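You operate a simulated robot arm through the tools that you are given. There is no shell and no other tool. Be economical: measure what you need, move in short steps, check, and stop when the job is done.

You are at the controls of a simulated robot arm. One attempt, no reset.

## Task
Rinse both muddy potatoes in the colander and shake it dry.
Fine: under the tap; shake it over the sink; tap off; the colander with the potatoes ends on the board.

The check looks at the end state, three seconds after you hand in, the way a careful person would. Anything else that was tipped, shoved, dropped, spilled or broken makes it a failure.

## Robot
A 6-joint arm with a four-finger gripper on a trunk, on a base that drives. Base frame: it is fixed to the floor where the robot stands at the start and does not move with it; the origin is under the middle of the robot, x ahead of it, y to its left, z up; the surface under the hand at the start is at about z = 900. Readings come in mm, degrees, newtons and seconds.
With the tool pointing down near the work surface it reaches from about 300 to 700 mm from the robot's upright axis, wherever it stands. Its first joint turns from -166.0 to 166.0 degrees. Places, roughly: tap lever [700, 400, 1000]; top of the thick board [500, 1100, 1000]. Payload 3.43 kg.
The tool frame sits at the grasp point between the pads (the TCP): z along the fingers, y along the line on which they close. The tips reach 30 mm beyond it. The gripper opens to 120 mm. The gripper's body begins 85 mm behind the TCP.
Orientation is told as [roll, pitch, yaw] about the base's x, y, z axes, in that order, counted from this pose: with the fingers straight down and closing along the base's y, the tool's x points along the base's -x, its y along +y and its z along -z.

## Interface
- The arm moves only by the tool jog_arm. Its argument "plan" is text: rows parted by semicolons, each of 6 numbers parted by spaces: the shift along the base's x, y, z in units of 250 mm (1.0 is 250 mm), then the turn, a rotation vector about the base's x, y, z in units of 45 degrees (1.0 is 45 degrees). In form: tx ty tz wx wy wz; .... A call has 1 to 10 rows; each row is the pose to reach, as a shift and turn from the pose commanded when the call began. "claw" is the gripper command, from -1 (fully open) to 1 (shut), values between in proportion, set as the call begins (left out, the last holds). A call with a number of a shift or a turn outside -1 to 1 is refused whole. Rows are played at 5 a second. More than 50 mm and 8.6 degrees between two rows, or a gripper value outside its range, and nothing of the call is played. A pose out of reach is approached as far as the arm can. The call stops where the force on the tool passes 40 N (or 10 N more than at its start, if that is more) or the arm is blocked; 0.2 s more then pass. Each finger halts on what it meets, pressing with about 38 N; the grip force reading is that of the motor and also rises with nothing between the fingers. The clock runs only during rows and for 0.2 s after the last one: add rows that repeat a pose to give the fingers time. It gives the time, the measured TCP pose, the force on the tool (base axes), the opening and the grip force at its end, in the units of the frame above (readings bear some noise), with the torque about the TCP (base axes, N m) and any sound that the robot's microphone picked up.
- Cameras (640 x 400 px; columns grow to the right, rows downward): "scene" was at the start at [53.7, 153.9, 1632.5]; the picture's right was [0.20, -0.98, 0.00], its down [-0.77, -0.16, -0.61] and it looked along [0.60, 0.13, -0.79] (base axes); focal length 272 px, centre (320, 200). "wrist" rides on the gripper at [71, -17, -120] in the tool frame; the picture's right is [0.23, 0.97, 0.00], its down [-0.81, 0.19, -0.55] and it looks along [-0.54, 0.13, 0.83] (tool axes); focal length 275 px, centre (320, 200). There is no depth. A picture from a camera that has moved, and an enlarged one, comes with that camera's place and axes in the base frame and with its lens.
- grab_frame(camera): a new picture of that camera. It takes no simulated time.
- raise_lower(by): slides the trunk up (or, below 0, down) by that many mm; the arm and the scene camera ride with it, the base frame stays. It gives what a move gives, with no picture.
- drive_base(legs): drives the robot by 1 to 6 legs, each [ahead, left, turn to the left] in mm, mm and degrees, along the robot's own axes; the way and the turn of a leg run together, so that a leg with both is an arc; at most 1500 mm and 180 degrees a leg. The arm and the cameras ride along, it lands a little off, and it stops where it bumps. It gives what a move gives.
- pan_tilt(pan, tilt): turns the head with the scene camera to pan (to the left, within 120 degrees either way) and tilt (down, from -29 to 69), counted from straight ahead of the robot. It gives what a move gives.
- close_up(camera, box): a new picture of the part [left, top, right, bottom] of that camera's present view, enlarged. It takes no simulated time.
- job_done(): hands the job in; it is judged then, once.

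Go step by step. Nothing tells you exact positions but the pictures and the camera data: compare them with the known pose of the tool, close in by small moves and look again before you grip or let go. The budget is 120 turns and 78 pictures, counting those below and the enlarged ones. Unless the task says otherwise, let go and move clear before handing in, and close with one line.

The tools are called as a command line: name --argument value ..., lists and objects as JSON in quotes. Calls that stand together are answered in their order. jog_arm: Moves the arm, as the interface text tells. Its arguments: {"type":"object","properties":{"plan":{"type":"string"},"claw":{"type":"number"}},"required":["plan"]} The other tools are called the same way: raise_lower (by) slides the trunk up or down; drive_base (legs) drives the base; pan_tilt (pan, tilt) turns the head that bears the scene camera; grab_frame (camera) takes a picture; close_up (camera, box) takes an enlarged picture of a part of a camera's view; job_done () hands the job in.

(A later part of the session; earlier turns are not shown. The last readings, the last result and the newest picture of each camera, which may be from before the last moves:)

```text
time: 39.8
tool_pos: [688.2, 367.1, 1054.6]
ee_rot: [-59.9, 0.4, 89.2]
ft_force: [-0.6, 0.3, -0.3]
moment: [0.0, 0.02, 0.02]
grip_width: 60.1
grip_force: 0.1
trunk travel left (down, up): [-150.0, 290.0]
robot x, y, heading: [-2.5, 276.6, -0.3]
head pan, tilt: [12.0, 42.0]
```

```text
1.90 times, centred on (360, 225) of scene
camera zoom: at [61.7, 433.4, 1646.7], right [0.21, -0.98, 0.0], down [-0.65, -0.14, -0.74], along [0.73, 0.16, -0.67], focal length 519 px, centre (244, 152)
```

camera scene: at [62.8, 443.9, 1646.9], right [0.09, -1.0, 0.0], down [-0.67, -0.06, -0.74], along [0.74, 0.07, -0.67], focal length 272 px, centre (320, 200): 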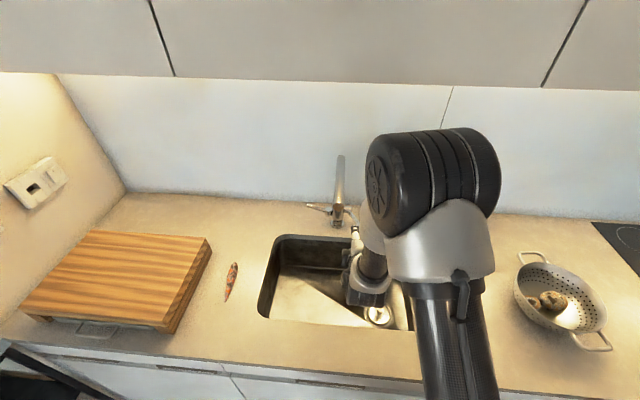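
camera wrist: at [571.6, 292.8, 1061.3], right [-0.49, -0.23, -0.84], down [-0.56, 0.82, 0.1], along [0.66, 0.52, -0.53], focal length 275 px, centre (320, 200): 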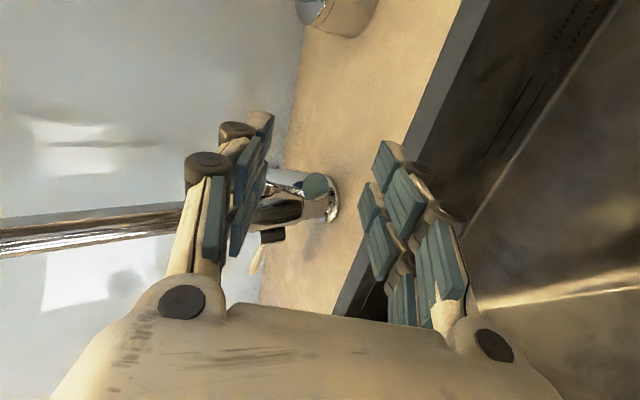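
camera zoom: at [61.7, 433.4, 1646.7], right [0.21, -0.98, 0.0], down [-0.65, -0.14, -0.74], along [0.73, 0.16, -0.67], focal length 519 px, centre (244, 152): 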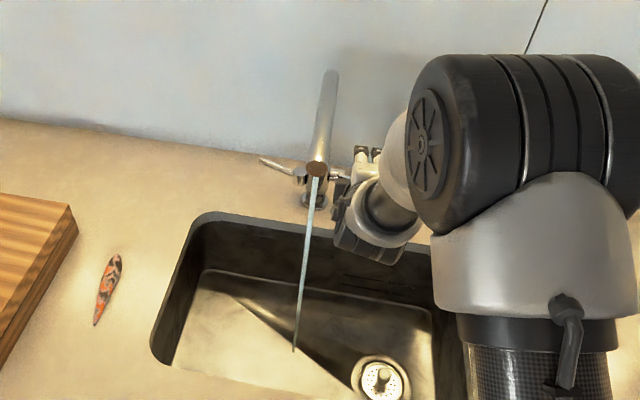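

Water runs as a thin stream at about (550, 445). Now withdraw along the finger direction and right the hand.

jog_arm --plan "-0.08 0 0.046 0 0 0; -0.16 0 0.092 0 0 0; -0.24 0 0.14 0 0 0; -0.32 0 0.18 0 0 0; -0.36 -0.1 0.2 0 0 0; -0.4 -0.25 0.24 0 0 0; -0.4 -0.4 0.28 0 0 0"

jog_arm --plan "0 0 0.06 0 0.166 0; 0 -0.06 0.1 0 0.333 0; 0 -0.12 0.1 0 0.5 0; 0 -0.18 0.1 0 0.666 0; 0 -0.24 0.1 0 0.833 0; 0 -0.3 0.1 0 1 0"

jog_arm --plan "-0.06 -0.1 0 0 0.166 0; -0.1 -0.2 0 0 0.333 0; -0.2 -0.36 0 0 0.333 0; -0.3 -0.52 0 0 0.333 0; -0.38 -0.68 0 0 0.333 0; -0.46 -0.84 0 0 0.333 0; -0.5 -1 0 0 0.333 0"

close_up --camera "scene" --box '[240, 120, 480, 330]'

```text
time: 41.4
tool_pos: [590.1, 306.4, 1135.5]
ee_rot: [-59.4, 1.6, 87.3]
ft_force: [0.4, 0.3, 0.3]
moment: [0.02, 0.01, 0.03]
grip_width: 60.4
grip_force: 0.0
out of reach, approached as far as the arm can: row 6, 7
trunk travel left (down, up): [-150.0, 290.0]
robot x, y, heading: [1.6, 276.8, 0.0]
head pan, tilt: [12.0, 42.0]
```

```text
time: 42.8
tool_pos: [593.7, 228.3, 1158.8]
ee_rot: [-14.8, 2.4, 90.4]
ft_force: [1.5, 7.1, -0.9]
moment: [-0.4, 0.08, -0.13]
grip_width: 59.9
grip_force: 0.2
out of reach, approached as far as the arm can: row 3, 4, 5
trunk travel left (down, up): [-150.0, 290.0]
robot x, y, heading: [2.4, 278.5, 0.1]
head pan, tilt: [12.0, 42.0]
```

```text
time: 44.4
tool_pos: [465.2, -18.2, 1161.5]
ee_rot: [0.1, 0.9, 90.0]
ft_force: [0.3, -0.1, 0.0]
moment: [0.04, -0.01, 0.05]
grip_width: 60.1
grip_force: 0.0
trunk travel left (down, up): [-150.0, 290.0]
robot x, y, heading: [-1.9, 274.5, 0.1]
head pan, tilt: [12.0, 42.0]
```

```text
1.90 times, centred on (360, 225) of scene
camera zoom: at [61.8, 432.2, 1646.8], right [0.21, -0.98, 0.0], down [-0.65, -0.14, -0.74], along [0.73, 0.16, -0.67], focal length 519 px, centre (244, 152)
```

zoom: 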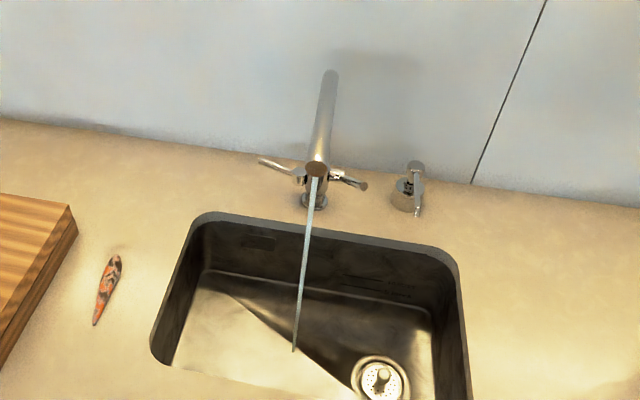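

The tap stays on. Now over the colander's near handle for a precise look.

jog_arm --plan "-0.1 -0.12 -0.05 0 0 0; -0.2 -0.24 -0.1 0 0 0; -0.3 -0.36 -0.15 0 0 0; -0.4 -0.48 -0.2 0 0 0; -0.46 -0.6 -0.25 0 0 0"

pan_tilt --pan -30 --tilt 50

grab_frame --camera "wrist"

grab_frame --camera "scene"

```text
time: 45.6
tool_pos: [349.6, -168.9, 1097.7]
ee_rot: [0.1, 0.8, 90.0]
ft_force: [-0.1, 0.1, 0.5]
moment: [0.02, 0.01, 0.0]
grip_width: 60.0
grip_force: 0.1
trunk travel left (down, up): [-150.0, 290.0]
robot x, y, heading: [-1.7, 275.7, 0.2]
head pan, tilt: [12.0, 42.0]
```

```text
time: 46.7
tool_pos: [351.2, -167.8, 1098.0]
ee_rot: [0.1, 0.9, 90.0]
ft_force: [-0.8, 0.1, -0.9]
moment: [0.0, -0.02, -0.02]
grip_width: 60.0
grip_force: 0.1
trunk travel left (down, up): [-150.0, 290.0]
robot x, y, heading: [-1.0, 278.7, -0.1]
head pan, tilt: [-30.0, 50.0]
```

```text
40 pictures are left
camera wrist: at [367.9, -236.9, 1220.2], right [-0.97, -0.23, 0.01], down [-0.19, 0.82, 0.54], along [-0.13, 0.52, -0.84], focal length 275 px, centre (320, 200)
```

wrist: 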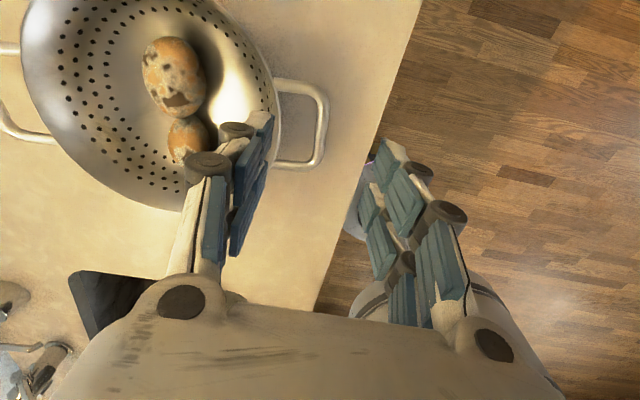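

```text
39 pictures are left
camera scene: at [46.8, 377.6, 1635.5], right [-0.5, -0.87, 0.0], down [-0.66, 0.38, -0.64], along [0.56, -0.32, -0.77], focal length 272 px, centre (320, 200)
```

scene: 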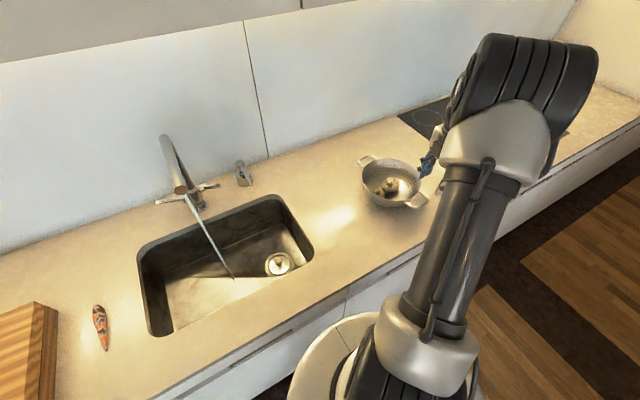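

Handle crossbar centre ≈ (345, −160, 978), turned about 8° toward +y. One closer look at the colander's profile.

close_up --camera "scene" --box '[345, 135, 455, 220]'

```text
4.71 times, centred on (400, 178) of scene
camera zoom: at [46.8, 377.6, 1635.5], right [-0.5, -0.87, 0.0], down [-0.66, 0.38, -0.64], along [0.56, -0.32, -0.77], focal length 1282 px, centre (-56, 306)
```

zoom: 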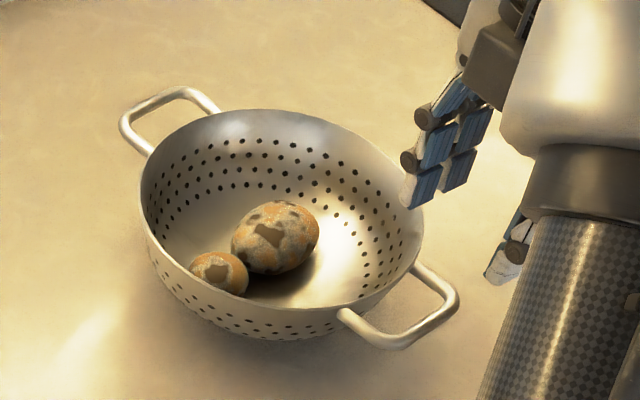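

Plan: tilt the hand 35° so the fingers point down and toward the bowl, with one finger through the handle loop; the finger then wedges against the wall and keeps the colander level. Moving to the pre-grip pose.

jog_arm --plan "-0.08 0.005 -0.05 0 0 0.06; -0.16 0.01 -0.1 0 0 0.12; -0.22 0.01 -0.15 0 0 0.178" --claw 0.5

jog_arm --plan "0 0 0 0.02 -0.15 0; 0 0 0 0.043 -0.31 0; 0 0 0 0.065 -0.46 0; 0 0 0 0.087 -0.62 0; 0 0 0 0.108 -0.77 0"

grab_frame --camera "wrist"

```text
time: 47.5
tool_pos: [295.3, -164.6, 1061.3]
ee_rot: [0.1, 0.8, 98.0]
ft_force: [0.4, 0.6, 0.0]
moment: [-0.03, 0.0, -0.04]
grip_width: 29.9
grip_force: 0.1
trunk travel left (down, up): [-150.0, 290.0]
robot x, y, heading: [-4.8, 281.6, 0.0]
head pan, tilt: [-30.0, 50.0]
```

```text
time: 48.7
tool_pos: [311.9, -161.6, 1068.9]
ee_rot: [-12.9, 0.8, 97.1]
ft_force: [-0.7, 0.6, 0.2]
moment: [0.02, -0.02, 0.02]
grip_width: 30.2
grip_force: 0.0
out of reach, approached as far as the arm can: row 2, 3, 4, 5
trunk travel left (down, up): [-150.0, 290.0]
robot x, y, heading: [1.4, 275.0, 0.1]
head pan, tilt: [-30.0, 50.0]
```

```text
37 pictures are left
camera wrist: at [309.6, -233.0, 1191.2], right [-0.91, -0.35, -0.21], down [-0.41, 0.77, 0.48], along [0.0, 0.53, -0.85], focal length 275 px, centre (320, 200)
```

wrist: 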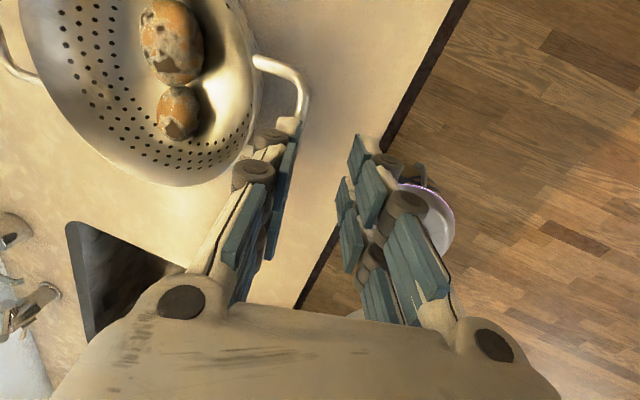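

The tilt runs into joint limits here; it worked earlier with the hand ~80 mm left of the robot's axis and farther ahead. I'll reposition the base: back 200 mm, right 530 mm.

drive_base --legs '[[-200, 0, 0], [0, -530, 0]]'

```text
time: 53.0
tool_pos: [106.9, -696.2, 1069.1]
ee_rot: [-12.9, 0.8, 96.8]
ft_force: [-0.4, -0.3, 0.1]
moment: [0.03, 0.0, 0.0]
grip_width: 30.1
grip_force: 0.0
trunk travel left (down, up): [-150.0, 290.0]
robot x, y, heading: [-201.3, -254.9, -0.1]
head pan, tilt: [-30.0, 50.0]
```

jog_arm --plan "0.11 0.1 0.04 0 0 0; 0.22 0.22 0.08 0 0 0; 0.33 0.34 0.12 0 0 0; 0.44 0.47 0.16 0 0 0; 0.55 0.6 0.2 0 0 0; 0.66 0.74 0.24 0 0 0; 0.74 0.88 0.28 0 0 0; 0.78 1 0.3 0 0 0"

jog_arm --plan "0 0.17 0 0 0 0; 0 0.34 0 0 0 0; 0 0.5 0 0 0 0; 0 0.67 0 0 0 0; 0 0.84 0 0 0 0; 0 1 0 0 0 0"

jog_arm --plan "0 0.06 -0.05 0.02 -0.15 0; 0 0.12 -0.1 0.04 -0.29 0; 0 0.12 -0.15 0.057 -0.41 0; 0 0.12 -0.2 0.068 -0.485 0; 0 0.12 -0.2 0.068 -0.485 0"

grab_frame --camera "wrist"

```text
time: 54.8
tool_pos: [302.8, -446.6, 1146.2]
ee_rot: [-12.9, 0.9, 97.0]
ft_force: [0.4, 0.3, 0.4]
moment: [0.04, 0.02, 0.0]
grip_width: 30.0
grip_force: 0.0
trunk travel left (down, up): [-150.0, 290.0]
robot x, y, heading: [-199.7, -257.0, -0.1]
head pan, tilt: [-30.0, 50.0]
```

```text
time: 56.2
tool_pos: [301.4, -193.5, 1143.7]
ee_rot: [-12.7, 0.8, 96.8]
ft_force: [0.8, 0.7, 0.0]
moment: [-0.02, 0.02, -0.03]
grip_width: 29.9
grip_force: 0.1
trunk travel left (down, up): [-150.0, 290.0]
robot x, y, heading: [-202.8, -255.6, -0.2]
head pan, tilt: [-30.0, 50.0]
```

```text
time: 57.4
tool_pos: [305.7, -174.8, 1100.9]
ee_rot: [-33.2, 2.2, 95.5]
ft_force: [0.4, -0.1, -0.2]
moment: [0.01, 0.0, -0.01]
grip_width: 30.0
grip_force: 0.0
out of reach, approached as far as the arm can: row 3, 4, 5
trunk travel left (down, up): [-150.0, 290.0]
robot x, y, heading: [-207.5, -252.2, 0.0]
head pan, tilt: [-30.0, 50.0]
```

```text
36 pictures are left
camera wrist: at [260.6, -246.1, 1215.0], right [-0.79, -0.33, -0.52], down [-0.54, 0.78, 0.33], along [0.3, 0.54, -0.79], focal length 275 px, centre (320, 200)
```

wrist: 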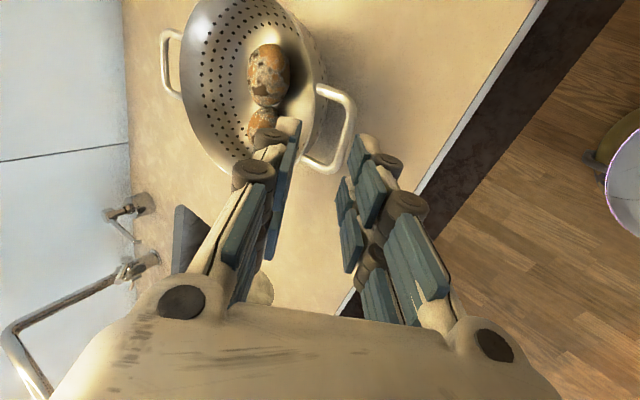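

Hand is tilted 33°, facing the handle. A 10 mm base shift left lines it up, then down to the pre-grip point.

drive_base --legs '[[0, 11, 0]]'

jog_arm --plan "0 0 -0.1 0 0 0; 0 0 -0.2 0 0 0"

grab_frame --camera "wrist"

```text
time: 58.1
tool_pos: [305.7, -163.7, 1102.2]
ee_rot: [-33.2, 2.3, 95.5]
ft_force: [-0.3, 0.8, -0.5]
moment: [-0.01, 0.01, 0.01]
grip_width: 29.8
grip_force: 0.1
trunk travel left (down, up): [-150.0, 290.0]
robot x, y, heading: [-204.0, -243.4, -0.2]
head pan, tilt: [-30.0, 50.0]
```

```text
time: 58.7
tool_pos: [305.2, -163.2, 1049.5]
ee_rot: [-33.1, 2.2, 95.5]
ft_force: [-0.7, 0.1, 0.0]
moment: [-0.01, 0.03, 0.0]
grip_width: 30.3
grip_force: 0.0
trunk travel left (down, up): [-150.0, 290.0]
robot x, y, heading: [-203.3, -242.3, -0.2]
head pan, tilt: [-30.0, 50.0]
```

```text
35 pictures are left
camera wrist: at [259.1, -235.9, 1163.7], right [-0.79, -0.33, -0.52], down [-0.54, 0.78, 0.33], along [0.3, 0.54, -0.79], focal length 275 px, centre (320, 200)
```

wrist: 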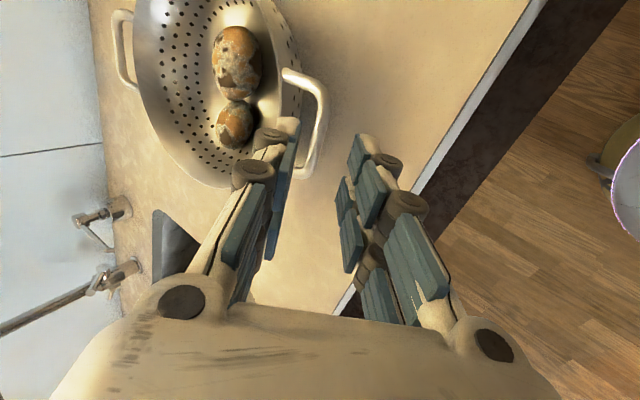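

Crossbar triangulated to (351, −163, 984), aligned within 3 mm of the finger axis. Advancing along the fingers.

jog_arm --plan "0.04 0.003 -0.067 0 0 0; 0.09 0.006 -0.134 0 0 0; 0.131 0.01 -0.2 0 0 0"

grab_frame --camera "wrist"

```text
time: 59.5
tool_pos: [339.3, -161.6, 1001.8]
ee_rot: [-33.3, 2.1, 95.4]
ft_force: [-0.2, 0.6, -0.6]
moment: [0.0, 0.03, 0.0]
grip_width: 29.8
grip_force: 0.1
trunk travel left (down, up): [-150.0, 290.0]
robot x, y, heading: [-202.7, -248.5, -0.1]
head pan, tilt: [-30.0, 50.0]
```

```text
34 pictures are left
camera wrist: at [294.4, -233.6, 1115.0], right [-0.79, -0.33, -0.52], down [-0.54, 0.78, 0.33], along [0.3, 0.54, -0.79], focal length 275 px, centre (320, 200)
```

wrist: 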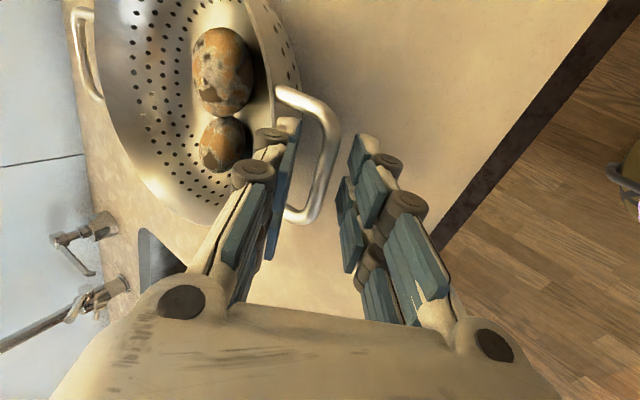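

jog_arm --plan "0.03 0 -0.05 0 0 0; 0.058 0 -0.09 0 0 0"

grab_frame --camera "wrist"

```text
time: 60.1
tool_pos: [353.7, -161.1, 978.9]
ee_rot: [-33.4, 2.1, 95.5]
ft_force: [-1.6, 0.4, 0.4]
moment: [-0.03, 0.02, 0.01]
grip_width: 29.4
grip_force: 0.1
trunk travel left (down, up): [-150.0, 290.0]
robot x, y, heading: [-202.0, -244.2, 0.3]
head pan, tilt: [-30.0, 50.0]
```

```text
33 pictures are left
camera wrist: at [308.5, -233.1, 1092.5], right [-0.79, -0.33, -0.52], down [-0.54, 0.78, 0.32], along [0.3, 0.54, -0.79], focal length 275 px, centre (320, 200)
```

wrist: 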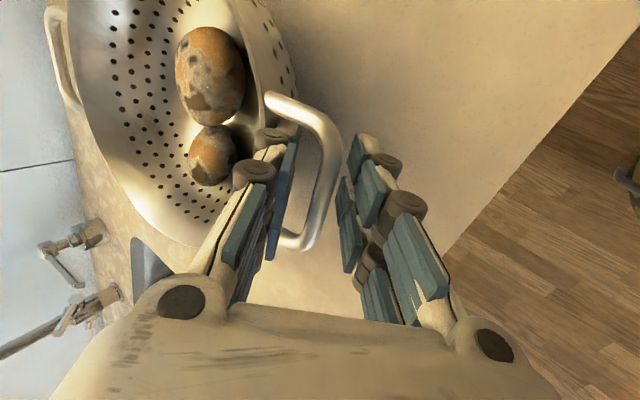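

The crossbar lies between the pads with the inner finger in the loop. Closing.

jog_arm --plan "0 0 0 0 0 0; 0 0 0 0 0 0; 0 0 0 0 0 0; 0 0 0 0 0 0; 0 0 0 0 0 0" --claw 1

grab_frame --camera "wrist"

```text
time: 61.3
tool_pos: [353.1, -162.1, 980.5]
ee_rot: [-33.3, 2.2, 95.5]
ft_force: [-0.1, -1.1, 0.1]
moment: [-0.03, 0.01, -0.08]
grip_width: 8.2
grip_force: 37.8
trunk travel left (down, up): [-150.0, 290.0]
robot x, y, heading: [-201.4, -245.2, -0.1]
head pan, tilt: [-30.0, 50.0]
```

```text
32 pictures are left
camera wrist: at [308.5, -233.3, 1092.4], right [-0.79, -0.33, -0.52], down [-0.54, 0.78, 0.33], along [0.3, 0.54, -0.79], focal length 275 px, centre (320, 200)
```

wrist: 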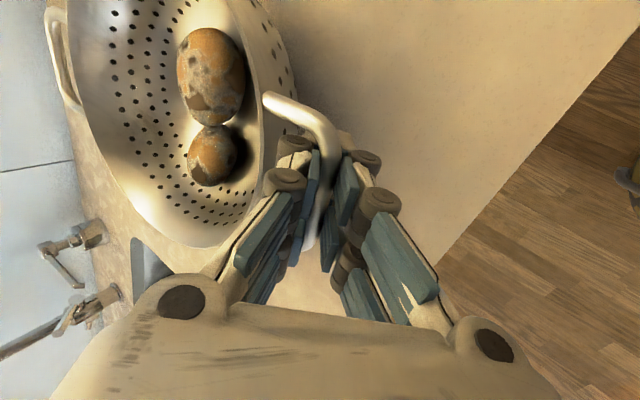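

Gripped the 8 mm bar. Lift slightly and check how the colander hangs.

jog_arm --plan "0 0 0.03 0 0 0; 0 0 0.06 0 0 0; 0 0 0.09 0 0 0; 0 0 0.12 0 0 0; 0 0 0.12 0 0 0"

grab_frame --camera "wrist"

pan_tilt --pan 10 --tilt 45

grab_frame --camera "scene"

```text
time: 62.5
tool_pos: [354.0, -161.5, 1009.4]
ee_rot: [-33.1, 2.3, 95.5]
ft_force: [-0.2, 0.3, -1.6]
moment: [-0.06, -0.03, -0.01]
grip_width: 8.1
grip_force: 38.0
trunk travel left (down, up): [-150.0, 290.0]
robot x, y, heading: [-202.6, -243.3, -0.0]
head pan, tilt: [-30.0, 50.0]
```

```text
31 pictures are left
camera wrist: at [307.9, -233.2, 1122.9], right [-0.79, -0.33, -0.52], down [-0.54, 0.78, 0.32], along [0.3, 0.54, -0.79], focal length 275 px, centre (320, 200)
```

wrist: 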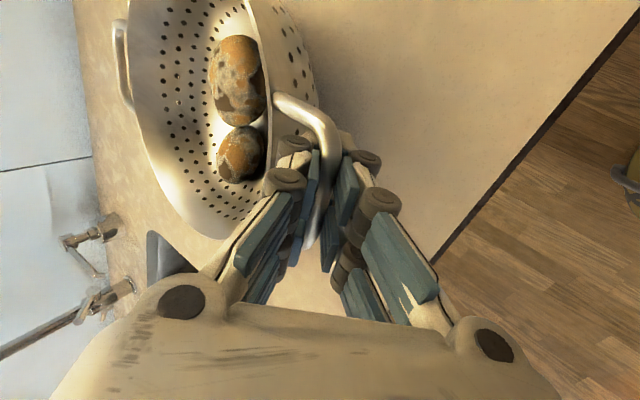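

```text
time: 63.6
tool_pos: [353.1, -161.9, 1011.0]
ee_rot: [-33.1, 2.3, 95.5]
ft_force: [-0.5, -0.9, -1.1]
moment: [-0.05, 0.01, -0.06]
grip_width: 8.3
grip_force: 38.1
trunk travel left (down, up): [-150.0, 290.0]
robot x, y, heading: [-200.9, -242.9, -0.1]
head pan, tilt: [10.0, 45.0]
```

```text
30 pictures are left
camera scene: at [-141.7, -91.7, 1642.4], right [0.17, -0.99, 0.0], down [-0.7, -0.12, -0.71], along [0.7, 0.12, -0.71], focal length 272 px, centre (320, 200)
```

scene: 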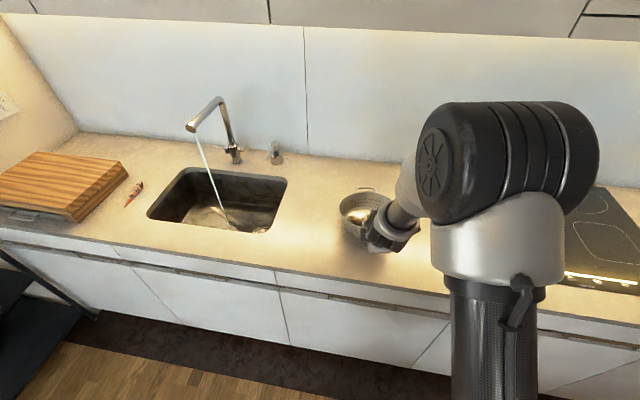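

The colander droops about the bar (far edge still on the counter). I'll set it back, open, take a deeper bite with a steeper hand so the finger braces on the wall lower down.

jog_arm --plan "0 0 -0.04 0 0 0; 0 0 -0.08 0 0 0; 0 0 -0.12 0 0 0; 0 0 -0.12 0 0 0"

jog_arm --plan "0 0 0 0 0 0; 0 0 0 0 0 0; 0 0 0 -0.014 0.144 0; 0 0 0 -0.028 0.287 0; 0 0 0 -0.028 0.287 0" --claw 0.63

grab_frame --camera "wrist"

```text
time: 64.6
tool_pos: [352.8, -160.8, 979.4]
ee_rot: [-33.2, 2.3, 95.5]
ft_force: [-1.3, 0.1, -1.5]
moment: [-0.01, 0.0, 0.01]
grip_width: 8.3
grip_force: 38.3
trunk travel left (down, up): [-150.0, 290.0]
robot x, y, heading: [-203.7, -246.3, -0.2]
head pan, tilt: [10.0, 45.0]
```

```text
time: 65.8
tool_pos: [354.6, -171.4, 980.0]
ee_rot: [-26.7, 4.5, 94.8]
ft_force: [-0.7, 0.4, 0.2]
moment: [0.01, -0.01, 0.04]
grip_width: 22.0
grip_force: 0.0
out of reach, approached as far as the arm can: row 4
trunk travel left (down, up): [-150.0, 290.0]
robot x, y, heading: [-201.8, -243.3, -0.3]
head pan, tilt: [10.0, 45.0]
```

```text
29 pictures are left
camera wrist: at [321.2, -236.8, 1101.1], right [-0.85, -0.33, -0.42], down [-0.49, 0.8, 0.34], along [0.22, 0.49, -0.84], focal length 275 px, centre (320, 200)
```

wrist: 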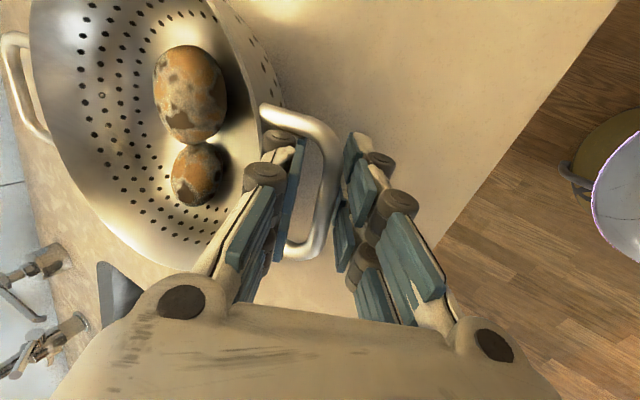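

A joint limit stopped the turn at 27°, which is enough. Re-centre by a small base shift, then advance 20 mm deeper.

drive_base --legs '[[0, 8, 0]]'

jog_arm --plan "0.012 0 -0.024 0 0 0; 0.024 0 -0.048 0 0 0; 0.036 0 -0.072 0 0 0"

grab_frame --camera "wrist"

```text
time: 66.5
tool_pos: [355.2, -163.0, 980.0]
ee_rot: [-26.5, 4.7, 94.7]
ft_force: [-0.1, 0.6, 0.1]
moment: [-0.03, 0.0, 0.0]
grip_width: 22.0
grip_force: 0.0
trunk travel left (down, up): [-150.0, 290.0]
robot x, y, heading: [-203.5, -240.3, -0.2]
head pan, tilt: [10.0, 45.0]
```

```text
time: 67.3
tool_pos: [364.8, -164.1, 963.8]
ee_rot: [-26.7, 4.5, 94.6]
ft_force: [0.0, 0.8, 0.0]
moment: [0.02, 0.01, 0.04]
grip_width: 21.5
grip_force: 0.0
trunk travel left (down, up): [-150.0, 290.0]
robot x, y, heading: [-201.4, -233.4, -0.0]
head pan, tilt: [10.0, 45.0]
```

```text
28 pictures are left
camera wrist: at [330.5, -229.1, 1083.9], right [-0.85, -0.33, -0.42], down [-0.49, 0.8, 0.34], along [0.22, 0.49, -0.84], focal length 275 px, centre (320, 200)
```

wrist: 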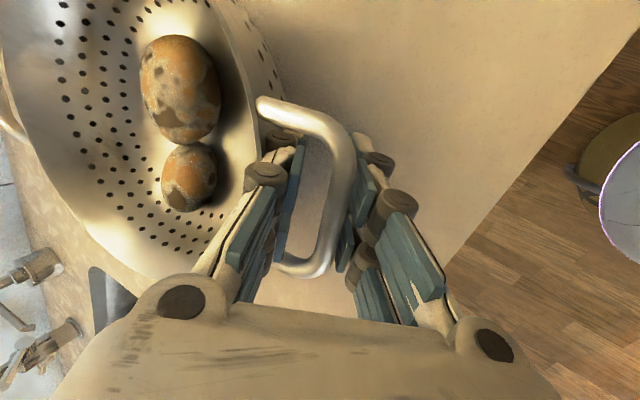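

Deeper now, no contact. Close and lift again.

jog_arm --plan "0 0 0 0 0 0; 0 0 0 0 0 0; 0 0 0 0 0 0; 0 0 0 0 0 0; 0 0 0.03 0 0 0; 0 0 0.06 0 0 0; 0 0 0.09 0 0 0; 0 0 0.12 0 0 0; 0 0 0.12 0 0 0" --claw 1

grab_frame --camera "wrist"

```text
time: 69.3
tool_pos: [363.8, -163.8, 991.5]
ee_rot: [-26.5, 4.6, 94.7]
ft_force: [0.2, 0.2, -1.5]
moment: [-0.03, 0.01, 0.02]
grip_width: 7.0
grip_force: 38.1
trunk travel left (down, up): [-150.0, 290.0]
robot x, y, heading: [-201.0, -236.7, 0.1]
head pan, tilt: [10.0, 45.0]
```

```text
27 pictures are left
camera wrist: at [330.0, -228.9, 1113.3], right [-0.85, -0.33, -0.42], down [-0.49, 0.8, 0.34], along [0.22, 0.49, -0.84], focal length 275 px, centre (320, 200)
```

wrist: 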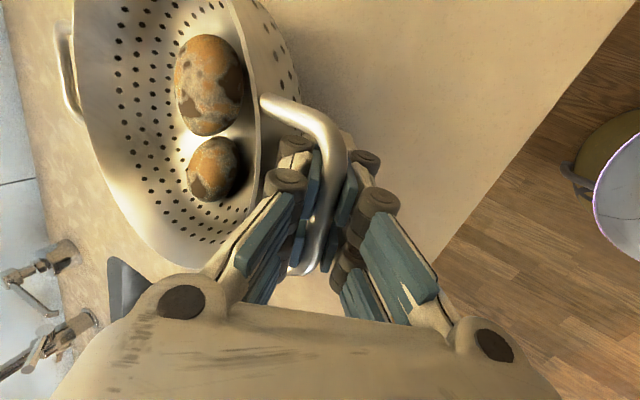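

jog_arm --plan "0 0 0.04 0 0 0; 0 0 0.08 0 0 0; 0 0 0.12 0 0 0; 0 0 0.16 0 0 0; 0 0 0.16 0 0 0"

close_up --camera "scene" --box '[320, 160, 440, 260]'

grab_frame --camera "wrist"

```text
time: 70.5
tool_pos: [364.9, -163.7, 1031.4]
ee_rot: [-26.6, 4.6, 94.7]
ft_force: [0.8, 0.1, -3.3]
moment: [-0.04, 0.24, -0.02]
grip_width: 7.3
grip_force: 38.0
trunk travel left (down, up): [-150.0, 290.0]
robot x, y, heading: [-204.4, -233.5, -0.6]
head pan, tilt: [10.0, 45.0]
```

```text
4.00 times, centred on (380, 210) of scene
camera zoom: at [-141.3, -83.7, 1642.4], right [0.17, -0.98, 0.0], down [-0.7, -0.12, -0.71], along [0.7, 0.12, -0.71], focal length 1089 px, centre (80, 160)
```

zoom: 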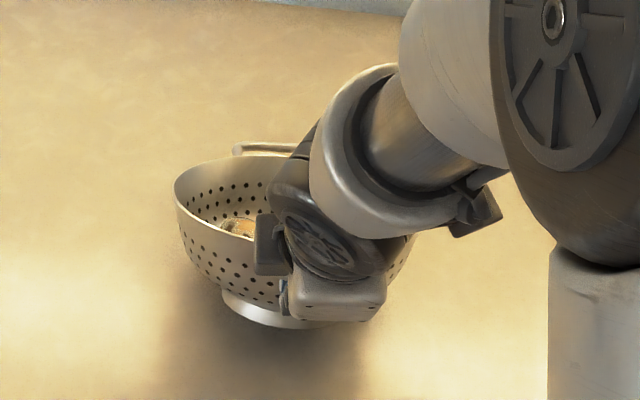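

```text
25 pictures are left
camera wrist: at [330.4, -229.5, 1152.9], right [-0.85, -0.33, -0.42], down [-0.49, 0.8, 0.34], along [0.22, 0.49, -0.84], focal length 275 px, centre (320, 200)
```

wrist: 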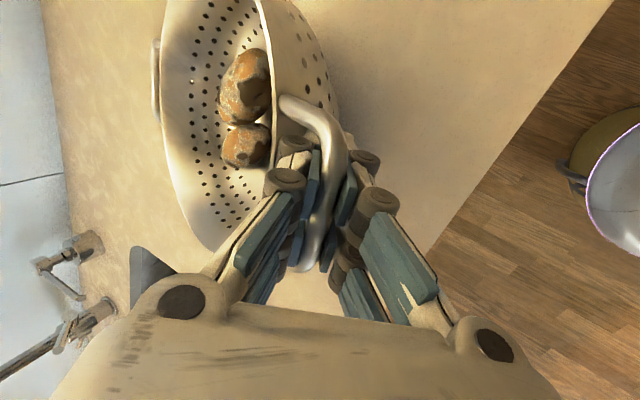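

The brace seems to be engaging (moment rising). Lift a bit more and tilt the hand 12° further to level the colander.

jog_arm --plan "0 0 0.04 0 0 0; 0 0 0.08 0 0 0; 0 0 0.12 0.01 -0.1 0; 0 0 0.16 0.02 -0.2 0; 0 0 0.2 0.024 -0.3 0; 0 0 0.2 0.024 -0.3 0"

close_up --camera "scene" --box '[320, 140, 440, 240]'

```text
time: 72.0
tool_pos: [364.6, -163.1, 1080.7]
ee_rot: [-40.1, 4.5, 93.7]
ft_force: [0.0, 0.2, -3.3]
moment: [-0.08, 0.47, -0.03]
grip_width: 7.4
grip_force: 37.9
out of reach, approached as far as the arm can: row 4, 5
trunk travel left (down, up): [-150.0, 290.0]
robot x, y, heading: [-203.1, -239.0, -0.0]
head pan, tilt: [10.0, 45.0]
```

```text
4.00 times, centred on (380, 190) of scene
camera zoom: at [-141.1, -83.7, 1642.3], right [0.17, -0.98, 0.0], down [-0.7, -0.12, -0.71], along [0.7, 0.12, -0.71], focal length 1089 px, centre (80, 240)
```

zoom: 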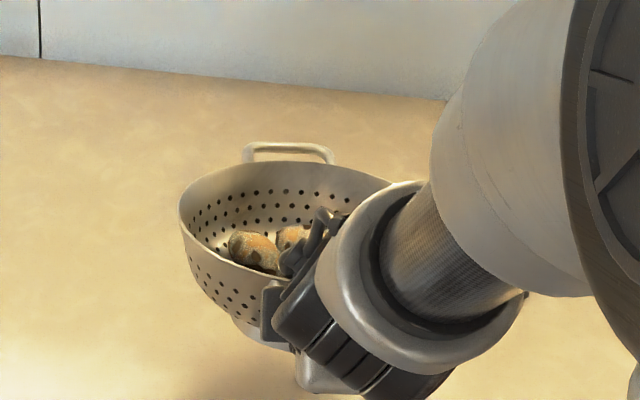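

The colander is lifted freely and sits level, ~3.3 N, both potatoes inside. Now drive left to bring it toward the sink.

drive_base --legs '[[0, 300, 0], [0, 270, 0]]'

grab_frame --camera "scene"

```text
time: 75.5
tool_pos: [365.8, 403.3, 1081.9]
ee_rot: [-40.1, 4.5, 93.4]
ft_force: [0.2, -0.1, -5.3]
moment: [-0.07, 0.43, 0.0]
grip_width: 7.4
grip_force: 37.8
trunk travel left (down, up): [-150.0, 290.0]
robot x, y, heading: [-199.6, 330.0, -0.2]
head pan, tilt: [10.0, 45.0]
```

```text
23 pictures are left
camera scene: at [-138.8, 485.4, 1642.2], right [0.17, -0.99, 0.0], down [-0.7, -0.12, -0.71], along [0.7, 0.12, -0.71], focal length 272 px, centre (320, 200)
```

scene: 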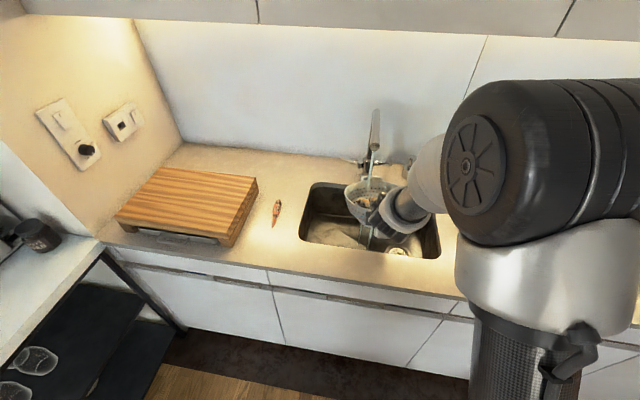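

close_up --camera "scene" --box '[300, 105, 450, 265]'

grab_frame --camera "wrist"

```text
2.50 times, centred on (375, 185) of scene
camera zoom: at [-138.8, 485.4, 1642.2], right [0.17, -0.99, 0.0], down [-0.7, -0.12, -0.71], along [0.7, 0.12, -0.71], focal length 681 px, centre (182, 238)
```

zoom: 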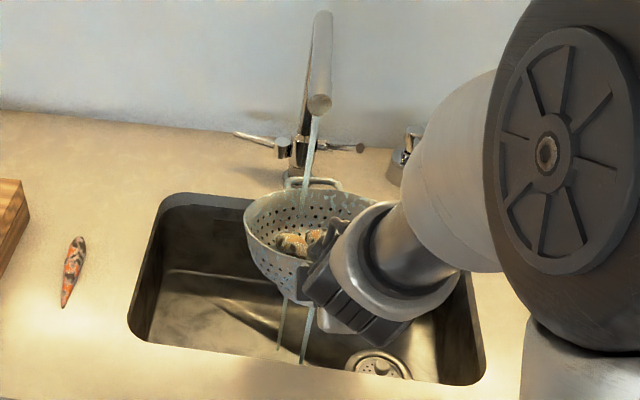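

```text
21 pictures are left
camera wrist: at [305.2, 336.1, 1189.8], right [-0.73, -0.32, -0.61], down [-0.55, 0.8, 0.23], along [0.41, 0.5, -0.76], focal length 275 px, centre (320, 200)
```

wrist: 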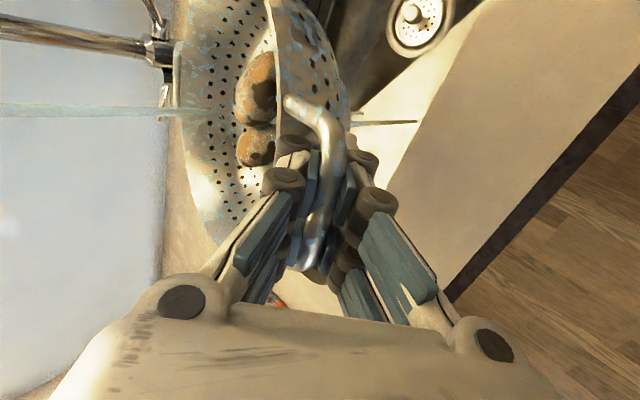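

Water already runs into the bowl but hits its far wall. I'll move the colander forward 45 mm and down 50 mm so the stream falls on the potatoes.

jog_arm --plan "0 0 -0.07 0 0 0; 0 0 -0.14 0 0 0; 0.03 0.02 -0.2 0 0 0; 0.08 0.04 -0.2 0 0 0; 0.13 0.06 -0.2 0 0 0; 0.18 0.06 -0.2 0 0 0"

close_up --camera "scene" --box '[300, 105, 450, 265]'

grab_frame --camera "wrist"

```text
time: 76.9
tool_pos: [411.7, 416.3, 1031.3]
ee_rot: [-40.1, 4.5, 93.5]
ft_force: [0.1, -0.6, -3.9]
moment: [-0.05, 0.46, 0.01]
grip_width: 7.1
grip_force: 38.3
trunk travel left (down, up): [-150.0, 290.0]
robot x, y, heading: [-199.9, 334.4, -0.5]
head pan, tilt: [10.0, 45.0]
```

```text
2.50 times, centred on (375, 185) of scene
camera zoom: at [-138.5, 484.2, 1642.3], right [0.17, -0.99, 0.0], down [-0.7, -0.12, -0.71], along [0.7, 0.12, -0.71], focal length 681 px, centre (182, 238)
```

zoom: 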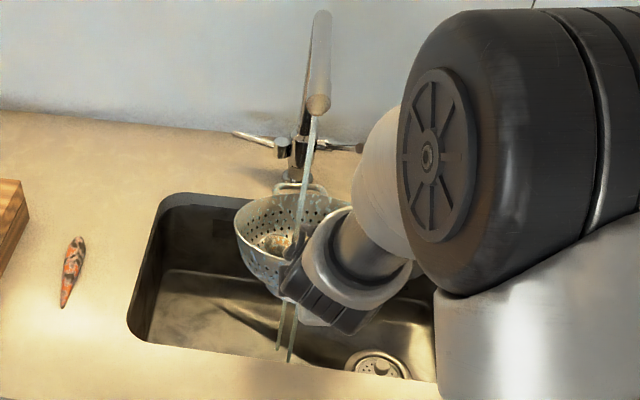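

```text
19 pictures are left
camera wrist: at [350.8, 349.6, 1139.5], right [-0.73, -0.32, -0.61], down [-0.55, 0.8, 0.23], along [0.41, 0.51, -0.76], focal length 275 px, centre (320, 200)
```

wrist: 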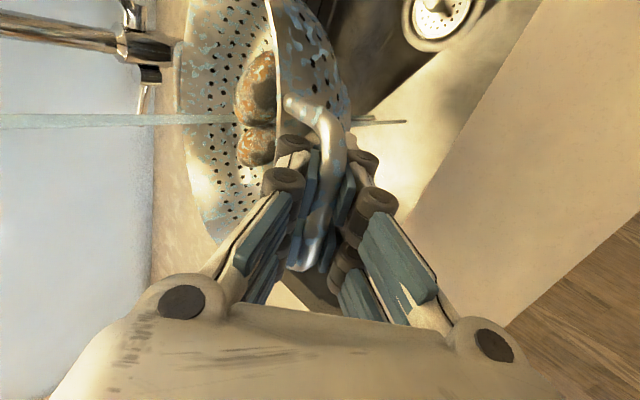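

The stream now falls between the two potatoes. Rinse each by swaying the colander slowly.

jog_arm --plan "0.05 0.03 0 0 0 0; 0.06 0.06 0 0 0 0; 0.06 0.08 0 0 0 0; 0.06 0.1 0 0 0 0; 0.08 0.1 0 0 0 0; 0.08 0.08 0 0 0 0; 0.04 0.08 0 0 0 0; 0.04 0.1 0 0 0 0; 0.06 0.12 0 0 0 0; 0.06 0.09 0 0 0 0"

jog_arm --plan "0 -0.01 0 0 0 0; 0.02 -0.01 0 0 0 0; 0.02 0.01 0 0 0 0; 0 0.02 0 0 0 0; -0.02 0.01 0 0 0 0; -0.02 -0.01 0 0 0 0; 0 -0.01 0 0 0 0; 0.02 0 0 0 0 0; 0 0.01 0 0 0 0; 0 0 0 0 0 0"

grab_frame --camera "wrist"

jog_arm --plan "0 -0.04 0 0 0 0; 0 -0.08 0 0 0 0; 0 -0.12 0 0 0 0; 0 -0.16 0 0 0 0; 0.02 -0.17 0 0 0 0; 0.02 -0.19 0 0 0 0; 0 -0.2 0 0 0 0; -0.02 -0.19 0 0 0 0; -0.02 -0.17 0 0 0 0; 0 -0.17 0 0 0 0"

jog_arm --plan "0 -0.01 0 0 0 0; 0.02 -0.01 0 0 0 0; 0.02 0.01 0 0 0 0; 0 0.02 0 0 0 0; -0.02 0.01 0 0 0 0; -0.02 -0.01 0 0 0 0; 0 -0.01 0 0 0 0; 0.02 0 0 0 0 0; 0 0.01 0 0 0 0; 0 0 0 0 0 0"

grab_frame --camera "wrist"

```text
time: 79.1
tool_pos: [425.5, 440.1, 1029.8]
ee_rot: [-40.0, 4.5, 93.3]
ft_force: [-0.9, -0.2, -5.2]
moment: [-0.01, 0.48, 0.0]
grip_width: 7.3
grip_force: 37.5
trunk travel left (down, up): [-150.0, 290.0]
robot x, y, heading: [-199.2, 329.6, -0.1]
head pan, tilt: [10.0, 45.0]
```

```text
time: 81.3
tool_pos: [427.8, 439.6, 1031.2]
ee_rot: [-40.1, 4.5, 93.5]
ft_force: [0.5, -0.2, -5.6]
moment: [-0.07, 0.48, -0.03]
grip_width: 7.5
grip_force: 38.3
trunk travel left (down, up): [-150.0, 290.0]
robot x, y, heading: [-200.5, 332.2, -0.5]
head pan, tilt: [10.0, 45.0]
```

```text
18 pictures are left
camera wrist: at [365.7, 372.3, 1139.8], right [-0.73, -0.32, -0.61], down [-0.55, 0.8, 0.23], along [0.41, 0.51, -0.76], focal length 275 px, centre (320, 200)
```

wrist: 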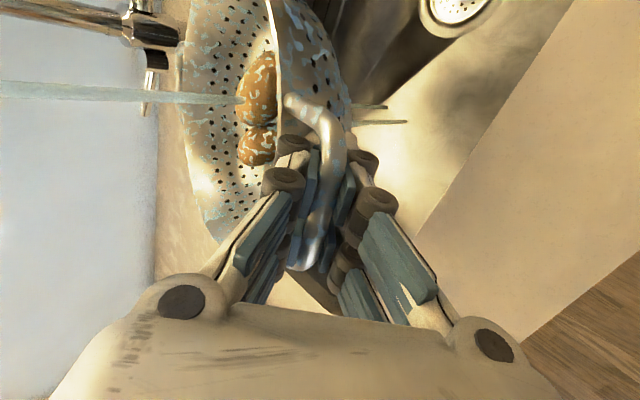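

```text
time: 83.5
tool_pos: [427.3, 397.2, 1030.1]
ee_rot: [-40.1, 4.5, 93.4]
ft_force: [0.1, 0.2, -4.0]
moment: [-0.04, 0.46, -0.01]
grip_width: 7.6
grip_force: 38.0
trunk travel left (down, up): [-150.0, 290.0]
robot x, y, heading: [-203.4, 330.4, -0.1]
head pan, tilt: [10.0, 45.0]
```

```text
time: 85.7
tool_pos: [425.4, 398.3, 1031.9]
ee_rot: [-40.1, 4.5, 93.4]
ft_force: [-0.1, 1.0, -4.8]
moment: [-0.08, 0.47, -0.04]
grip_width: 7.6
grip_force: 38.1
trunk travel left (down, up): [-150.0, 290.0]
robot x, y, heading: [-201.0, 330.8, -0.4]
head pan, tilt: [10.0, 45.0]
```

```text
17 pictures are left
camera wrist: at [365.4, 330.5, 1140.4], right [-0.73, -0.32, -0.61], down [-0.55, 0.8, 0.23], along [0.41, 0.51, -0.76], focal length 275 px, centre (320, 200)
```

wrist: 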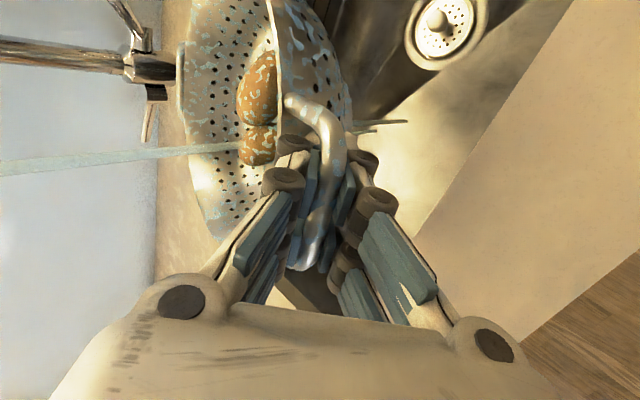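

Both potatoes look wet and clean; verify with a close-up.

close_up --camera "wrist" --box '[180, 20, 300, 190]'

```text
2.35 times, centred on (240, 105) of wrist
camera zoom: at [365.4, 330.5, 1140.4], right [-0.73, -0.32, -0.61], down [-0.55, 0.8, 0.23], along [0.41, 0.51, -0.76], focal length 648 px, centre (508, 424)
```

zoom: 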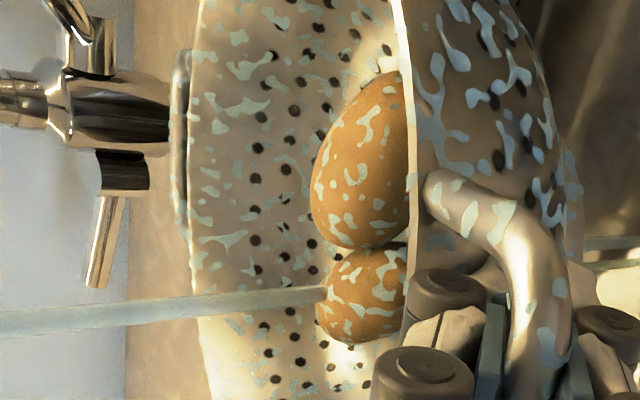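

Mud is gone from both. Pull back a little, then shift right by the base so the colander is out of the stream but still over the sink.

jog_arm --plan "-0.04 0 0 0 0 0; -0.08 0 0 0 0 0; -0.12 0 0 0 0 0; -0.12 0 0 0 0 0"

drive_base --legs '[[0, -115, 0]]'

close_up --camera "scene" --box '[260, 80, 480, 280]'

```text
time: 86.7
tool_pos: [396.3, 397.7, 1031.4]
ee_rot: [-40.1, 4.4, 93.4]
ft_force: [-0.1, 0.1, -4.7]
moment: [-0.04, 0.45, 0.03]
grip_width: 7.2
grip_force: 38.1
trunk travel left (down, up): [-150.0, 290.0]
robot x, y, heading: [-200.8, 330.5, -0.2]
head pan, tilt: [10.0, 45.0]
```

```text
time: 87.9
tool_pos: [395.7, 281.3, 1032.8]
ee_rot: [-40.2, 4.4, 93.4]
ft_force: [0.1, -0.8, -4.8]
moment: [-0.02, 0.5, 0.0]
grip_width: 7.5
grip_force: 38.0
trunk travel left (down, up): [-150.0, 290.0]
robot x, y, heading: [-203.0, 213.0, -0.2]
head pan, tilt: [10.0, 45.0]
```

```text
2.00 times, centred on (370, 180) of scene
camera zoom: at [-139.4, 366.5, 1642.5], right [0.17, -0.99, 0.0], down [-0.7, -0.12, -0.71], along [0.7, 0.12, -0.71], focal length 545 px, centre (220, 240)
```

zoom: 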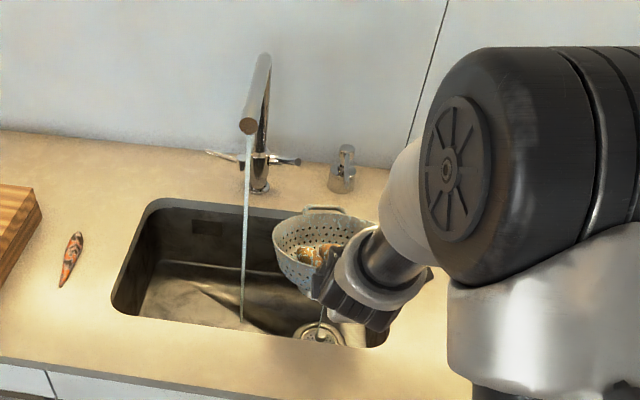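

Out of the stream, over the sink. Shake: short quick strokes up/down and sideways.

jog_arm --plan "0 0 -0.1 0 0 0; 0 0 -0.04 0 0 0; 0 0 -0.1 0 0 0; 0 0 -0.04 0 0 0; 0 0 -0.1 0 0 0; 0 0 -0.04 0 0 0; 0 0 -0.1 0 0 0; 0 0 -0.04 0 0 0; 0 0 -0.1 0 0 0; 0 0 -0.06 0 0 0"

jog_arm --plan "0.05 0 0 0 0 0; -0.03 0 0 0 0 0; 0.05 0 0 0 0 0; -0.03 0 0 0 0 0; 0.05 0 0 0 0 0; -0.03 0 0 0 0 0; 0.05 0 0 0 0 0; -0.03 0 0 0 0 0; 0.05 0 0 0 0 0; 0 0 0 0 0 0"

close_up --camera "wrist" --box '[160, 0, 400, 200]'

```text
time: 90.1
tool_pos: [393.3, 282.4, 1015.9]
ee_rot: [-40.1, 4.5, 93.5]
ft_force: [-0.7, -0.9, -4.6]
moment: [-0.06, 0.46, 0.03]
grip_width: 7.5
grip_force: 37.9
trunk travel left (down, up): [-150.0, 290.0]
robot x, y, heading: [-200.6, 213.3, -0.4]
head pan, tilt: [10.0, 45.0]
```

```text
time: 92.3
tool_pos: [394.1, 280.7, 1017.6]
ee_rot: [-40.3, 4.4, 93.4]
ft_force: [-0.4, -0.1, -5.0]
moment: [-0.04, 0.45, -0.01]
grip_width: 7.3
grip_force: 37.8
trunk travel left (down, up): [-150.0, 290.0]
robot x, y, heading: [-202.8, 216.7, -0.3]
head pan, tilt: [10.0, 45.0]
```

```text
2.00 times, centred on (280, 100) of wrist
camera zoom: at [333.2, 213.8, 1125.8], right [-0.73, -0.32, -0.61], down [-0.55, 0.8, 0.23], along [0.41, 0.51, -0.76], focal length 551 px, centre (400, 400)
```

zoom: 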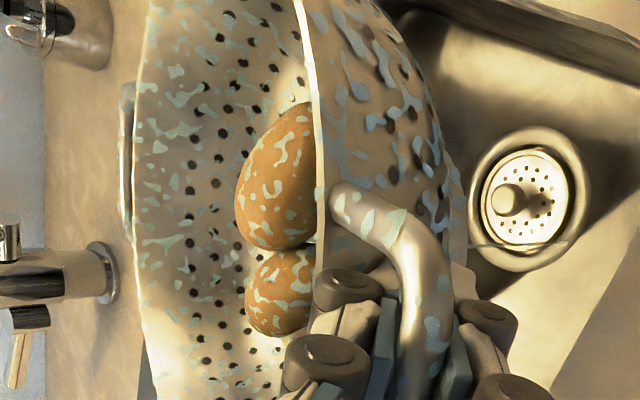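

Still wet. Shake harder, with 40 mm strokes.

jog_arm --plan "0 0 0.12 0 0 0; 0 0 -0.04 0 0 0; 0 0 0.12 0 0 0; 0 0 -0.04 0 0 0; 0 0 0.12 0 0 0; 0 0 -0.04 0 0 0; 0 0 0.12 0 0 0; 0 0 -0.04 0 0 0; 0 0 0.12 0 0 0; 0 0 0 0 0 0"

jog_arm --plan "0.1 0 0.1 0 0 0; -0.04 0 -0.04 0 0 0; 0.1 0 0.1 0 0 0; -0.04 0 -0.04 0 0 0; 0.1 0 0.1 0 0 0; -0.04 0 -0.04 0 0 0; 0.1 0 0.1 0 0 0; -0.04 0 -0.04 0 0 0; 0.1 0 0.1 0 0 0; 0 0 0 0 0 0"

close_up --camera "wrist" --box '[160, 0, 400, 200]'

```text
time: 94.5
tool_pos: [396.3, 281.0, 1015.8]
ee_rot: [-40.1, 4.5, 93.4]
ft_force: [0.2, 1.0, -3.4]
moment: [-0.01, 0.51, 0.03]
grip_width: 7.4
grip_force: 38.0
trunk travel left (down, up): [-150.0, 290.0]
robot x, y, heading: [-203.1, 213.8, -0.5]
head pan, tilt: [10.0, 45.0]
```

```text
time: 96.7
tool_pos: [396.6, 283.1, 1017.0]
ee_rot: [-40.2, 4.5, 93.6]
ft_force: [-0.3, 0.3, -3.8]
moment: [0.0, 0.47, -0.03]
grip_width: 7.3
grip_force: 37.7
trunk travel left (down, up): [-150.0, 290.0]
robot x, y, heading: [-200.7, 216.5, 0.0]
head pan, tilt: [10.0, 45.0]
```

```text
2.00 times, centred on (280, 100) of wrist
camera zoom: at [334.3, 215.6, 1125.9], right [-0.73, -0.32, -0.61], down [-0.55, 0.8, 0.23], along [0.41, 0.51, -0.76], focal length 551 px, centre (400, 400)
```

zoom: 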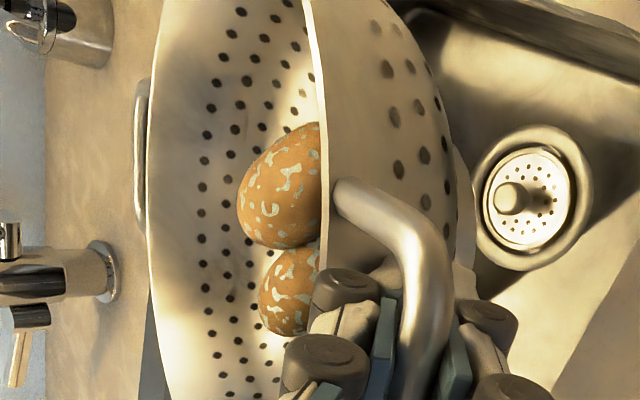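

The colander is dry now; one more short shake for the potatoes, then level the bowl a little.

jog_arm --plan "0 0 0.12 0 0 0; 0 0 -0.02 0 0 0; 0 0 0.12 0 0 0; 0 0 -0.02 0 0 0; 0 0 0.12 0 0 0; 0 0 -0.02 0 0 0; 0 0 0.12 0 0 0; 0 0 0.12 0.005 -0.09 0; 0 0 0.16 0.01 -0.18 0; 0 0 0.2 0.01 -0.18 0"

close_up --camera "wrist" --box '[160, 0, 400, 200]'

```text
time: 98.9
tool_pos: [394.2, 282.3, 1066.0]
ee_rot: [-48.4, 4.4, 92.8]
ft_force: [0.4, -1.0, -4.5]
moment: [-0.03, 0.5, 0.01]
grip_width: 7.4
grip_force: 37.9
trunk travel left (down, up): [-150.0, 290.0]
robot x, y, heading: [-204.0, 215.8, -0.2]
head pan, tilt: [10.0, 45.0]
```

```text
2.00 times, centred on (280, 100) of wrist
camera zoom: at [318.8, 213.3, 1164.8], right [-0.63, -0.32, -0.71], down [-0.58, 0.8, 0.16], along [0.51, 0.51, -0.69], focal length 551 px, centre (400, 400)
```

zoom: 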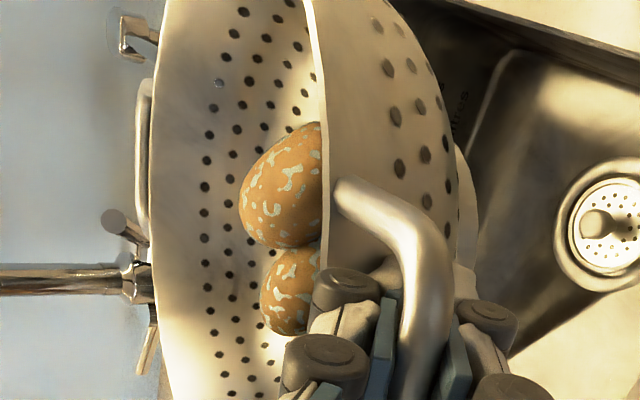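

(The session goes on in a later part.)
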